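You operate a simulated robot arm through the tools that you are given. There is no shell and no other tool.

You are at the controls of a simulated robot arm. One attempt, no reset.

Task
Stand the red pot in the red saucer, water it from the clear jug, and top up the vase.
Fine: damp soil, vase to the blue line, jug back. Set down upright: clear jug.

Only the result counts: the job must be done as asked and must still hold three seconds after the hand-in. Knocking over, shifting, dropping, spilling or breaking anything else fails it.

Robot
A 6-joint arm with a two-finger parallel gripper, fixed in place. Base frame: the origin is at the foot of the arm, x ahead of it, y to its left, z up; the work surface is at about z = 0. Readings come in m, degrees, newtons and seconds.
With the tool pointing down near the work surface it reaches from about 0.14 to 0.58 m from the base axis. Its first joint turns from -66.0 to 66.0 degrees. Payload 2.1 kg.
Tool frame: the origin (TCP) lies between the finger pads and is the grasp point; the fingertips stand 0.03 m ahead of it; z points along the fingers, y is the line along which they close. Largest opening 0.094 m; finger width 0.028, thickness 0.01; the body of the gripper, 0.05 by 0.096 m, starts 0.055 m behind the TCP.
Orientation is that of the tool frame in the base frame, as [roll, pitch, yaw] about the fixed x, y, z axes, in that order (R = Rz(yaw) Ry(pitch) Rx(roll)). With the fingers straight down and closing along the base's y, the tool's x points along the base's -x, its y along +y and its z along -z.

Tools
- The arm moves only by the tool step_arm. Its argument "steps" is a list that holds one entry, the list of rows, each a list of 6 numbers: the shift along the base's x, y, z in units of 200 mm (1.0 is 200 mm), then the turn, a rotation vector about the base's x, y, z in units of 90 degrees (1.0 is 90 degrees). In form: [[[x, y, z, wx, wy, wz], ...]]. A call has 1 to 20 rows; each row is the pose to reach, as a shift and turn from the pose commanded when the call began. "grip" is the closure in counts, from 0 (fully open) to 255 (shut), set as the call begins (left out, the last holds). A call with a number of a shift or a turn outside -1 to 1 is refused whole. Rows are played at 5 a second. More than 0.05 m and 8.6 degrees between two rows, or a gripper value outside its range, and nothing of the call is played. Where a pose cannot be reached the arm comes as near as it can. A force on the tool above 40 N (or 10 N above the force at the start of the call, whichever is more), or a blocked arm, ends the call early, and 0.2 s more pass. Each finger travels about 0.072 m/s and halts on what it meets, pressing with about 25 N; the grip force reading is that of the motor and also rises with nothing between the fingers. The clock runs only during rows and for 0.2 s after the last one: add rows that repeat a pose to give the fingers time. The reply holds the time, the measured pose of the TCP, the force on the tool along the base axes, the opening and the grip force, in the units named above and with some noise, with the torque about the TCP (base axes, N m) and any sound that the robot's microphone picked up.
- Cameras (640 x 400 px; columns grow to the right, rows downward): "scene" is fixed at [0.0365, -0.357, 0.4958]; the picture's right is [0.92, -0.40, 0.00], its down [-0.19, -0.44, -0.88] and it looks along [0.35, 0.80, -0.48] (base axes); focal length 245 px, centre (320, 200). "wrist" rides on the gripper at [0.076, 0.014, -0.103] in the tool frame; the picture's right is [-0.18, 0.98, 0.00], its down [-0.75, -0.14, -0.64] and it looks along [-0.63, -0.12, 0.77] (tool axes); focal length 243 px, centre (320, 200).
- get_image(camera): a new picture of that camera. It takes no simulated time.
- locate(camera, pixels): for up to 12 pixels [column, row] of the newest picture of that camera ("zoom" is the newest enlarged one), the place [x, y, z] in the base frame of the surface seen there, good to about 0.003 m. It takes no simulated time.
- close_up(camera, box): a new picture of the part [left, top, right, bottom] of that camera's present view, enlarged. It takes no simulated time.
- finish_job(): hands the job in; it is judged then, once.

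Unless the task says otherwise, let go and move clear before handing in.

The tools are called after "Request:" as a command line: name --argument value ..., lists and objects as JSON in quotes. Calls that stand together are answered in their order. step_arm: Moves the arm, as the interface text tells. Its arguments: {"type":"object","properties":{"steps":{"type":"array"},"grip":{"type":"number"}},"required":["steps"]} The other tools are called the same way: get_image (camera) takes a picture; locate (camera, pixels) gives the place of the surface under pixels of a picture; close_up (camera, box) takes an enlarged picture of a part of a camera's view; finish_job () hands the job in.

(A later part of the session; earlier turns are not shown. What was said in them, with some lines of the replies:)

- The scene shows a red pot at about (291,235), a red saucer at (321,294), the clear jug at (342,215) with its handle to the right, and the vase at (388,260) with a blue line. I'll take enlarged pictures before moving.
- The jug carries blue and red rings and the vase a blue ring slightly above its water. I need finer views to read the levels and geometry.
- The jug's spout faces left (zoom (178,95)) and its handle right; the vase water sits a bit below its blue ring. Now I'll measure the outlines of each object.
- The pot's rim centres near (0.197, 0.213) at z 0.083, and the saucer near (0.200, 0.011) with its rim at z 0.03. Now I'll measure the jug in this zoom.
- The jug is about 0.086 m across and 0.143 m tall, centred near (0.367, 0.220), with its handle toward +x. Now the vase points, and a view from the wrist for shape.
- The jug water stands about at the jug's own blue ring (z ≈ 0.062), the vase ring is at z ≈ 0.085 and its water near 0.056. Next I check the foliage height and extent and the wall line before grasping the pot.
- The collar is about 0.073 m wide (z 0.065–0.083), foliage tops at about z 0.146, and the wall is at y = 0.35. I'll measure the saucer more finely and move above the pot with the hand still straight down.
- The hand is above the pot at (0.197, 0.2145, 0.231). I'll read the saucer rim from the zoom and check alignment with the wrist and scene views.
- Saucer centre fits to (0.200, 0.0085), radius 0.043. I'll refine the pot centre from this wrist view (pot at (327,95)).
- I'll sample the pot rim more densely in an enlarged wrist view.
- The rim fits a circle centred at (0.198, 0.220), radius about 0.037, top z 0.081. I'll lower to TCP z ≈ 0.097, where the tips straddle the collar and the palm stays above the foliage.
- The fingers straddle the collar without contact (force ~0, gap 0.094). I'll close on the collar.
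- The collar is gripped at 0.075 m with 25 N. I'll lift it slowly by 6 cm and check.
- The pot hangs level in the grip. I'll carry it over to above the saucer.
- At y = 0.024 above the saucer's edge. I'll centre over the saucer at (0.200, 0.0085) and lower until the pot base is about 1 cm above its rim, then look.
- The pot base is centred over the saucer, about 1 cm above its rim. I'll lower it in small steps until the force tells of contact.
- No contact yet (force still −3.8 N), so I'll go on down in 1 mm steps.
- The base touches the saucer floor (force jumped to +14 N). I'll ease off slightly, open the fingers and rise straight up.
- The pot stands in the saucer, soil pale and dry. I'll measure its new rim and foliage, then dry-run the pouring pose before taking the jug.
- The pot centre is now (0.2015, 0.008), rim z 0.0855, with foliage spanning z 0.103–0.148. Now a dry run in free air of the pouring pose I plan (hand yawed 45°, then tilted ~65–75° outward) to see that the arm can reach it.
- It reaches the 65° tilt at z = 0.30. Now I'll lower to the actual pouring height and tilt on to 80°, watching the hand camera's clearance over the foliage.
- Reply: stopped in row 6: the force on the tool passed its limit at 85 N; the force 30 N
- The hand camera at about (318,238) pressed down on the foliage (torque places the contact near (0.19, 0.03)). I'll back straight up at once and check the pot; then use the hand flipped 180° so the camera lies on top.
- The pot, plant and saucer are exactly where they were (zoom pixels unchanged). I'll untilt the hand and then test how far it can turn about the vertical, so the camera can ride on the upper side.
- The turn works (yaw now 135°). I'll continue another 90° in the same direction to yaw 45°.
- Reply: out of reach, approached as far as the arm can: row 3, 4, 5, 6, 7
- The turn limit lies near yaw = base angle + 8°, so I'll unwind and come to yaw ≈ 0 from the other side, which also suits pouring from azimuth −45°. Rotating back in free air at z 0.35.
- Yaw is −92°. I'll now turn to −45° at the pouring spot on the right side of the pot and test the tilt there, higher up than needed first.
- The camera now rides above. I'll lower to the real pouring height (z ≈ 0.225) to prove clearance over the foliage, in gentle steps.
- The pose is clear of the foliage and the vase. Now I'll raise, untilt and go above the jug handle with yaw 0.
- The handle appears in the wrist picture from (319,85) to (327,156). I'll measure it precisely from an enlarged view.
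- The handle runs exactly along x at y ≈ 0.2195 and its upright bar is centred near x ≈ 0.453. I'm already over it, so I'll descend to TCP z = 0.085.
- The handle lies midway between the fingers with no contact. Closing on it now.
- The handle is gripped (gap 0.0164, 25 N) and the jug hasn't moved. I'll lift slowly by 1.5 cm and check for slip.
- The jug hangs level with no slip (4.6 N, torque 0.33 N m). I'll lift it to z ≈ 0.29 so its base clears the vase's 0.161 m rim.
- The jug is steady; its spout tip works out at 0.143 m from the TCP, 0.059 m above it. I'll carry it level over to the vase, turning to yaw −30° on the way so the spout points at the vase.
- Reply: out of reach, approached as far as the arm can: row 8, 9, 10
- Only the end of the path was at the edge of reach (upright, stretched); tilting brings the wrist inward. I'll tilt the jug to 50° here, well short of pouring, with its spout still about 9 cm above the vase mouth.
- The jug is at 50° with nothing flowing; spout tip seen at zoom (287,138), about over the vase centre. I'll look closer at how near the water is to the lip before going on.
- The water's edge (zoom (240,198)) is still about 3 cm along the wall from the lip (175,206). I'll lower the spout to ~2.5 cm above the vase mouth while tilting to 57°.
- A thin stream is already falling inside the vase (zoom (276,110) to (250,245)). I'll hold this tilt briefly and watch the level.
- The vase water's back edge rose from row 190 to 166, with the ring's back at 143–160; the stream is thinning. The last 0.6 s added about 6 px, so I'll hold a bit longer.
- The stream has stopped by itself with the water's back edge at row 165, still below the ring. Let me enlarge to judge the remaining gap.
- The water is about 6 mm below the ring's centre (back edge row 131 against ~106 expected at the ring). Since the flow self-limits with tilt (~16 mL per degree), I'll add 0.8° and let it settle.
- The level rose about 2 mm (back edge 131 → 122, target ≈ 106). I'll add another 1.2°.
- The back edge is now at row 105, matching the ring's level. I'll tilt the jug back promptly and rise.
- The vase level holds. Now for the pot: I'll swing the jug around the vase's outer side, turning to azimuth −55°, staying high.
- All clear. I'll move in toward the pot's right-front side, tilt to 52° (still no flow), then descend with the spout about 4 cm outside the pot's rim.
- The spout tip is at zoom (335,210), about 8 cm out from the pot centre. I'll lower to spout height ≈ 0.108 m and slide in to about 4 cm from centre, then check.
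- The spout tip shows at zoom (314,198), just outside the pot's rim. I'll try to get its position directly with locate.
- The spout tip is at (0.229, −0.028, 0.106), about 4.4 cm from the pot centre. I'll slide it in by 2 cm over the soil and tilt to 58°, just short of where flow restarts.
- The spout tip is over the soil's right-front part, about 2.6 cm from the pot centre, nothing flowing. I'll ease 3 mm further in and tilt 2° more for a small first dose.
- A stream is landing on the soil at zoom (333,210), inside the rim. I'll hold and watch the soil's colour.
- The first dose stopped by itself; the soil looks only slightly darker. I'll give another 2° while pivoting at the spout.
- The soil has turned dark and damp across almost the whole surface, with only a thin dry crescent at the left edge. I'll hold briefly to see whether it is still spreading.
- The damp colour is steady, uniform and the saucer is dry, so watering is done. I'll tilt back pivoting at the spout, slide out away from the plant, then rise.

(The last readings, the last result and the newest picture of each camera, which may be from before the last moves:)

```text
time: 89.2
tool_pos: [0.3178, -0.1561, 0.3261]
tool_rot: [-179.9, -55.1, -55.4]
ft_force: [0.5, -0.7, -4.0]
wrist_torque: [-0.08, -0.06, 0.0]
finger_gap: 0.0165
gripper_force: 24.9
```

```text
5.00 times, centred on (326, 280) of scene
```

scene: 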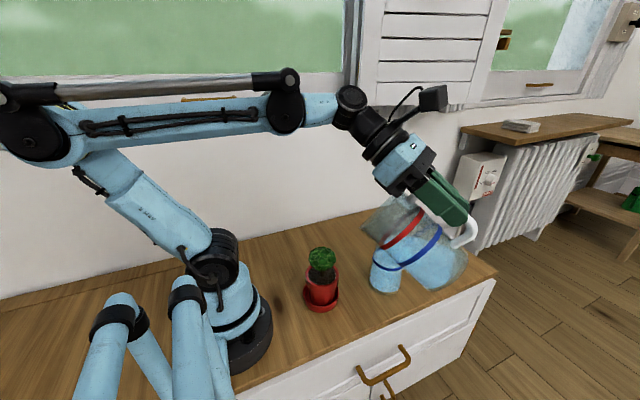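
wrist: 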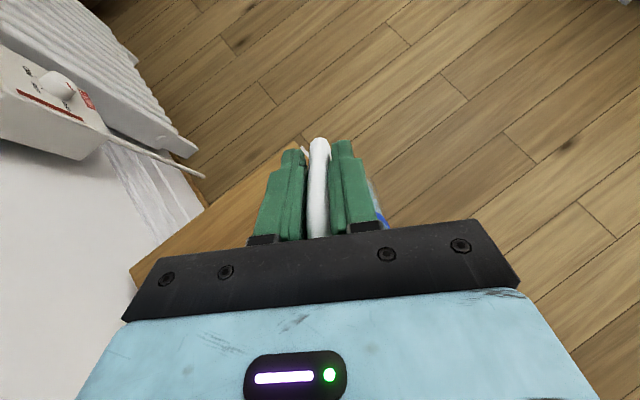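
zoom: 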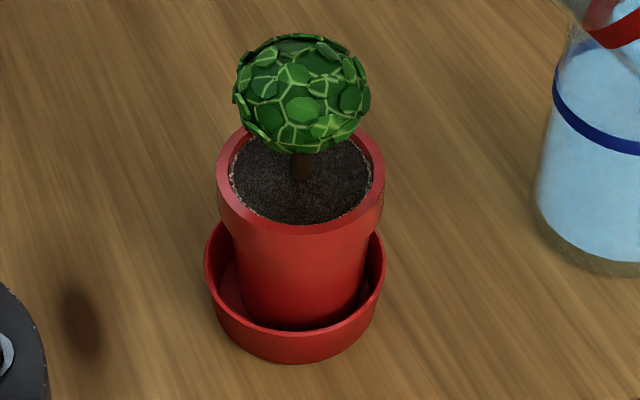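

The soil is evenly dark, pot and saucer unmoved. Now I'll bring the jug upright here, high above the table.

Request:
step_arm --steps '[[[0, 0, 0, 0.02, 0.014, 0], [0, 0, 0, 0.065, 0.0456, 0], [0, 0, 0, 0.115, 0.0806, 0], [0, 0, 0, 0.165, 0.1156, 0], [0, 0, 0, 0.215, 0.1507, 0], [0, 0, 0, 0.265, 0.1857, 0], [0, 0, 0, 0.315, 0.2208, 0], [0, 0, 0, 0.365, 0.2558, 0], [0, 0, 0, 0.415, 0.2908, 0], [0, 0, 0, 0.46, 0.3224, 0], [0, 0, 0, 0.49, 0.3434, 0], [0, 0, 0, 0.5014, 0.3514, 0], [0, 0, 0, 0.5014, 0.3514, 0]]]'

Request:
get_image --camera "scene"

Request:
close_up --camera "scene" --box '[310, 120, 470, 300]'

```text
time: 92.0
tool_pos: [0.3188, -0.1575, 0.3253]
tool_rot: [179.9, 0.1, -55.2]
ft_force: [-0.1, -0.6, -3.3]
wrist_torque: [-0.17, -0.12, 0.03]
finger_gap: 0.0165
gripper_force: 25.0
```

```text
taken
```

scene: 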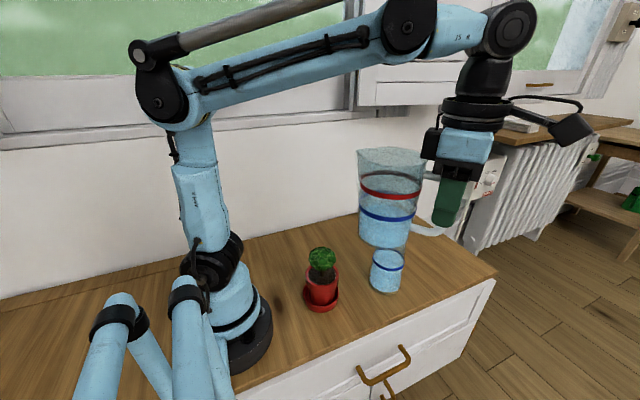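

```text
2.22 times, centred on (390, 210) of scene
```

zoom: 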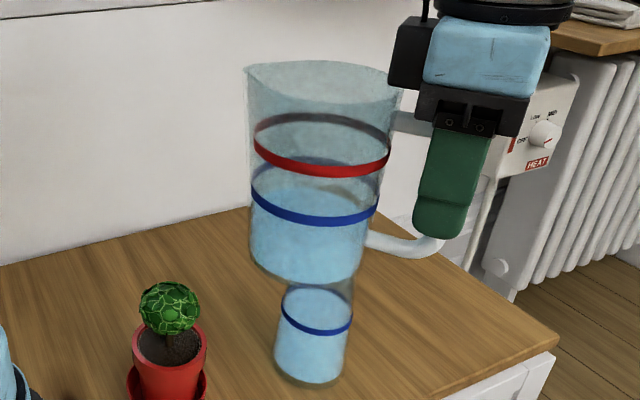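

The jug is level with no slip. I'll carry it back toward its place, passing well above the vase, turning gradually to yaw 0.

Request:
step_arm --steps '[[[0.01, 0.03, 0, 0, 0, 0.01], [0.04, 0.11, -0.01, 0, 0, 0.036], [0.075, 0.21, -0.03, 0, 0, 0.068], [0.115, 0.32, -0.06, 0, 0, 0.104], [0.155, 0.43, -0.09, 0, 0, 0.14], [0.195, 0.54, -0.11, 0, 0, 0.176], [0.235, 0.65, -0.13, 0, 0, 0.212], [0.27, 0.76, -0.14, 0, 0, 0.247], [0.305, 0.85, -0.15, 0, 0, 0.277], [0.328, 0.92, -0.15, 0, 0, 0.3], [0.335, 0.94, -0.15, 0, 0, 0.306], [0.335, 0.94, -0.15, 0, 0, 0.306]]]'

```text
time: 94.6
tool_pos: [0.3844, 0.0314, 0.2955]
tool_rot: [179.8, 0.0, -27.5]
ft_force: [0.1, -0.1, -3.1]
wrist_torque: [-0.09, -0.18, -0.03]
finger_gap: 0.0168
gripper_force: 25.4
```

Request:
step_arm --steps '[[[0.01, 0.03, 0, 0, 0, 0.01], [0.04, 0.11, 0, 0, 0, 0.036], [0.075, 0.21, 0, 0, 0, 0.068], [0.115, 0.32, 0, 0, 0, 0.104], [0.155, 0.43, 0, 0, 0, 0.14], [0.195, 0.54, 0, 0, 0, 0.176], [0.235, 0.65, 0, 0, 0, 0.212], [0.27, 0.76, 0, 0, 0, 0.247], [0.305, 0.85, 0, 0, 0, 0.277], [0.328, 0.92, 0, 0, 0, 0.3], [0.337, 0.938, 0, 0, 0, 0.306], [0.337, 0.938, 0, 0, 0, 0.306]]]'

Request:
step_arm --steps '[[[0, 0, 0, 0, 0, 0], [0, 0, 0, 0, 0, 0]]]'

Request:
close_up --camera "scene" --box '[310, 100, 410, 260]'

```text
time: 97.2
tool_pos: [0.4513, 0.22, 0.2959]
tool_rot: [179.8, -0.1, 0.0]
ft_force: [-0.3, 0.4, -3.4]
wrist_torque: [0.01, -0.22, 0.02]
finger_gap: 0.0166
gripper_force: 24.5
```

```text
time: 97.8
tool_pos: [0.4521, 0.2197, 0.2967]
tool_rot: [179.7, 0.0, -0.1]
ft_force: [0.4, 0.8, -2.7]
wrist_torque: [-0.01, -0.2, 0.02]
finger_gap: 0.0166
gripper_force: 24.9
```

```text
2.50 times, centred on (360, 180) of scene
```

zoom: 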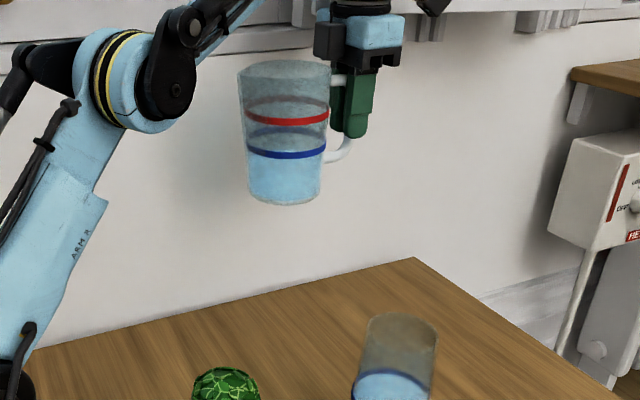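

Back over the original spot (0.452, 0.220), level. I'll lower to about 2 cm above the table.

Request:
step_arm --steps '[[[0.003, -0.003, -0.05, 0, 0, 0], [0.003, -0.003, -0.15, 0, 0, 0], [0.003, -0.003, -0.27, 0, 0, 0], [0.003, -0.003, -0.39, 0, 0, 0], [0.003, -0.003, -0.51, 0, 0, 0], [0.003, -0.003, -0.63, 0, 0, 0], [0.003, -0.003, -0.74, 0, 0, 0], [0.003, -0.003, -0.83, 0, 0, 0], [0.003, -0.003, -0.91, 0, 0, 0], [0.003, -0.003, -0.96, 0, 0, 0], [0.003, -0.003, -0.96, 0, 0, 0]]]'

Request:
close_up --camera "scene" --box '[320, 160, 400, 250]'

```text
time: 100.2
tool_pos: [0.4521, 0.2188, 0.1048]
tool_rot: [179.9, 0.0, -0.1]
ft_force: [-0.1, 0.3, -3.6]
wrist_torque: [-0.02, -0.22, 0.0]
finger_gap: 0.0165
gripper_force: 24.9
```

```text
4.44 times, centred on (360, 205) of scene
```

zoom: 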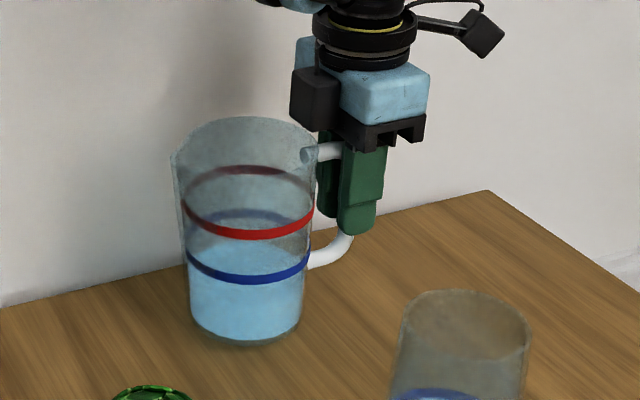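

The jug sits a few mm lower in the grip than at pick-up (red ring row 233 against 230), so contact should come near TCP z ≈ 0.09. I'll lower gently and watch the force.

Request:
step_arm --steps '[[[0, 0, -0.02, 0, 0, 0], [0, 0, -0.04, 0, 0, 0], [0, 0, -0.05, 0, 0, 0], [0, 0, -0.05, 0, 0, 0]]]'

Request:
step_arm --steps '[[[0, 0, -0.0075, 0, 0, 0], [0, 0, -0.0075, 0, 0, 0]]]'

Request:
close_up --camera "scene" --box '[320, 160, 400, 250]'

```text
time: 101.2
tool_pos: [0.4538, 0.2179, 0.0943]
tool_rot: [179.9, 0.0, -0.1]
ft_force: [0.1, 0.0, -3.3]
wrist_torque: [-0.03, -0.21, 0.0]
finger_gap: 0.0165
gripper_force: 25.2
```

```text
time: 101.8
tool_pos: [0.4534, 0.2178, 0.092]
tool_rot: [179.8, -0.1, -0.2]
ft_force: [-0.9, 0.9, -3.7]
wrist_torque: [0.02, -0.24, -0.01]
finger_gap: 0.0165
gripper_force: 25.1
```

```text
4.44 times, centred on (360, 205) of scene
```

zoom: 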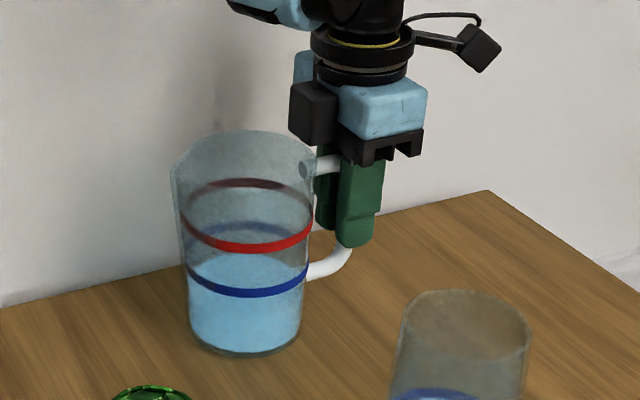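

About 2 mm to go (bottom edge row 357 against 360 at the start) and about 1–2 mm too far right. I'll trim x and lower in 1 mm steps.

Request:
step_arm --steps '[[[-0.0075, 0.003, -0.005, 0, 0, 0], [-0.0075, 0.003, -0.005, 0, 0, 0]]]'

Request:
step_arm --steps '[[[0, 0, -0.005, 0, 0, 0], [0, 0, -0.005, 0, 0, 0]]]'

```text
time: 102.4
tool_pos: [0.4511, 0.2189, 0.0913]
tool_rot: [179.7, 0.0, -0.1]
ft_force: [-0.3, -0.1, -2.8]
wrist_torque: [0.0, -0.22, 0.02]
finger_gap: 0.0163
gripper_force: 25.1
```

```text
time: 103.0
tool_pos: [0.4524, 0.2179, 0.0897]
tool_rot: [179.8, 0.0, -0.1]
ft_force: [-0.7, 0.9, -3.7]
wrist_torque: [0.02, -0.22, 0.03]
finger_gap: 0.0166
gripper_force: 24.9
```

Request:
step_arm --steps '[[[0, 0, -0.005, 0, 0, 0], [0, 0, -0.005, 0, 0, 0]]]'

Request:
step_arm --steps '[[[0, 0, -0.005, 0, 0, 0], [0, 0, -0.005, 0, 0, 0]]]'

```text
time: 103.6
tool_pos: [0.4518, 0.2193, 0.09]
tool_rot: [179.9, 0.0, -0.1]
ft_force: [-0.2, 0.3, -2.7]
wrist_torque: [0.01, -0.13, 0.0]
finger_gap: 0.0166
gripper_force: 24.9
```

```text
time: 104.2
tool_pos: [0.4518, 0.2199, 0.0883]
tool_rot: [179.8, 0.0, -0.1]
ft_force: [4.5, -0.4, 9.5]
wrist_torque: [0.0, 0.89, 0.01]
finger_gap: 0.0163
gripper_force: 24.5
```

Contact: force +9.5 N. I'll relieve it by about 0.7 mm and check how the jug stands.

Request:
step_arm --steps '[[[0, 0, 0.0035, 0, 0, 0], [0, 0, 0.0035, 0, 0, 0]]]'

Request:
close_up --camera "scene" --box '[320, 185, 376, 245]'

Request:
get_image --camera "wrist"

```text
time: 104.8
tool_pos: [0.4513, 0.2197, 0.0884]
tool_rot: [179.8, -0.1, -0.1]
ft_force: [-0.3, -0.3, -3.0]
wrist_torque: [0.0, -0.21, -0.01]
finger_gap: 0.0161
gripper_force: 25.1
```

```text
6.67 times, centred on (348, 215) of scene
```

zoom: 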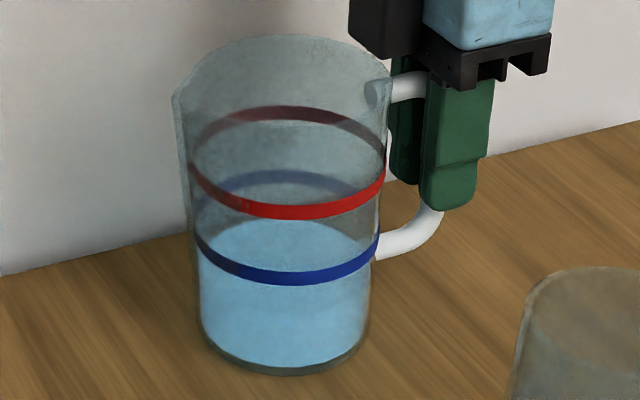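

```text
taken
```

wrist: 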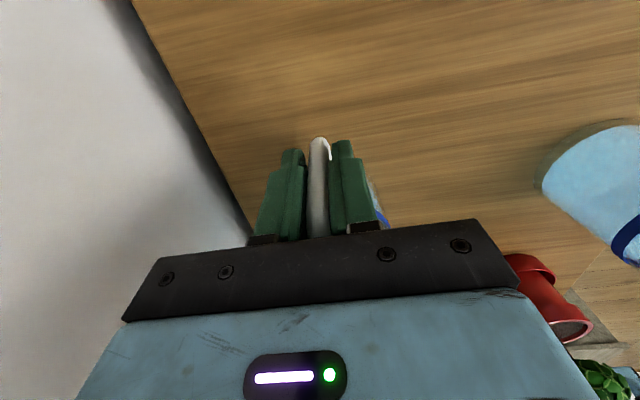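

The jug's outline matches its starting one (rim left 173 vs 177, red ring right 385 vs 384). I'll lower the last fraction of a millimetre and open the fingers.

Request:
step_arm --steps '[[[0, 0, -0.0025, 0, 0, 0], [0, 0, -0.0025, 0, 0, 0]]]'

Request:
step_arm --steps '[[[0, 0, 0, 0, 0, 0], [0, 0, 0, 0, 0, 0], [0, 0, 0, 0, 0, 0], [0, 0, 0, 0, 0, 0], [0, 0, 0, 0, 0, 0]]]' --grip 0

Request:
close_up --camera "scene" --box '[320, 185, 376, 245]'

```text
time: 105.4
tool_pos: [0.4515, 0.2192, 0.0882]
tool_rot: [179.8, 0.0, 0.0]
ft_force: [0.3, 0.0, -1.7]
wrist_torque: [0.01, 0.0, 0.01]
finger_gap: 0.0164
gripper_force: 25.0
```

```text
time: 106.6
tool_pos: [0.4518, 0.2187, 0.0874]
tool_rot: [179.8, 0.0, -0.1]
ft_force: [0.0, -0.4, -0.4]
wrist_torque: [0.02, 0.01, -0.02]
finger_gap: 0.094
gripper_force: 0.1
```

```text
6.67 times, centred on (348, 215) of scene
```

zoom: 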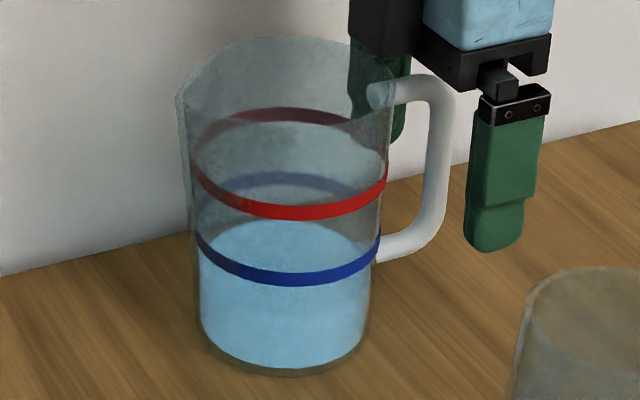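

The jug stands upright on its original spot and the fingers are open and clear of the handle. I'll rise straight up and check everything.

Request:
step_arm --steps '[[[0, 0, 0.05, 0, 0, 0], [0, 0, 0.15, 0, 0, 0], [0, 0, 0.3, 0, 0, 0], [0, 0, 0.45, 0, 0, 0], [0, 0, 0.6, 0, 0, 0], [0, 0, 0.75, 0, 0, 0], [0, 0, 0.9, 0, 0, 0], [0, 0, 1.0, 0, 0, 0], [0, 0, 1.0, 0, 0, 0]]]'

Request:
get_image --camera "scene"

Request:
close_up --camera "scene" --box '[370, 240, 402, 276]'

Request:
close_up --camera "scene" --box '[280, 185, 420, 320]'

Request:
close_up --camera "scene" --box '[310, 262, 336, 290]'

```text
time: 108.6
tool_pos: [0.4521, 0.2194, 0.2879]
tool_rot: [179.8, 0.0, 0.0]
ft_force: [0.2, 0.2, 0.9]
wrist_torque: [-0.01, -0.03, 0.02]
finger_gap: 0.094
gripper_force: 0.1
```

```text
taken
```

scene: 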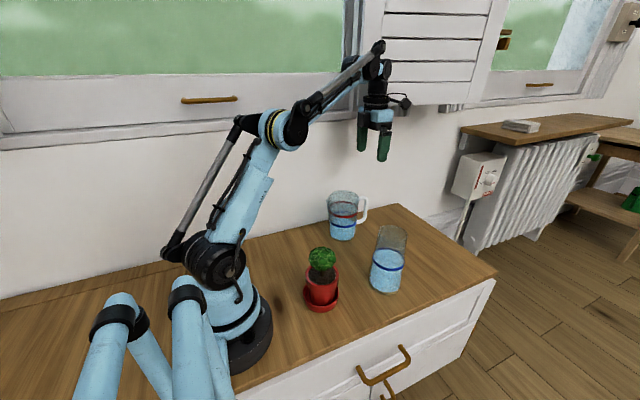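

```text
11.11 times, centred on (386, 258) of scene
```

zoom: 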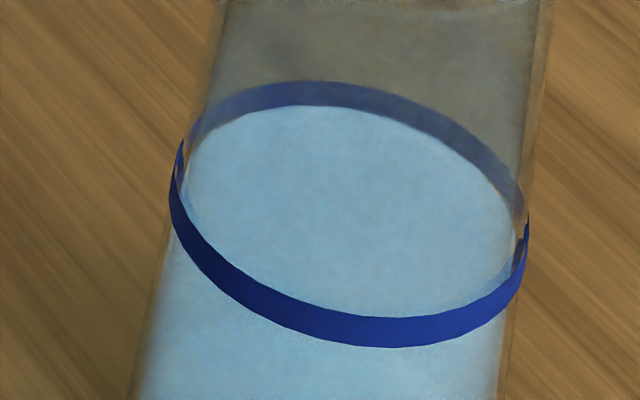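

```text
2.96 times, centred on (350, 252) of scene
```

zoom: 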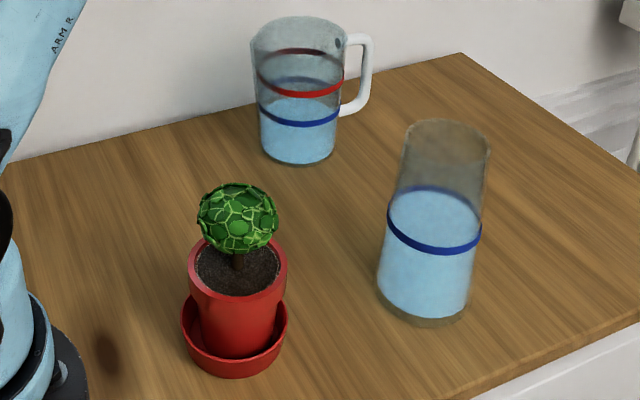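

```text
14.29 times, centred on (323, 276) of scene
```

zoom: 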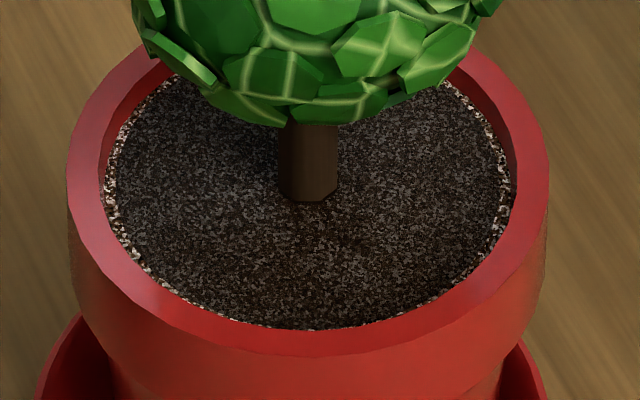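

Final check: soil evenly dark, pot upright in the saucer, vase water at the blue ring (back edge row 105, as before), jug upright in its original place with no drops on the table, and the hand is clear. Handing in.

Request:
finish_job

```text
The job is handed in.
```

The job is handed in, and the last pictures showed it done as asked.

- **Pot:** it stands upright in the red saucer. The soil is dark and damp across nearly the whole surface, with a thin paler ring at the rim. The saucer is dry.
- **Vase:** the water is at the blue line, to within about 1 mm by my reading of the picture.
- **Jug:** it stands upright on its original spot, to within about 1–2 mm, and the hand is clear of it.

While I was testing a pouring pose, before picking up the jug, the hand camera pressed down on the plant. The force peaked at 85 N and the arm stopped itself. The picture afterwards showed the pot, plant and saucer exactly where they had been, with no visible damage. I then turned the hand over so the camera stayed clear for the real pours.

I saw no spills on the table, and the vase and saucer did not appear to move.
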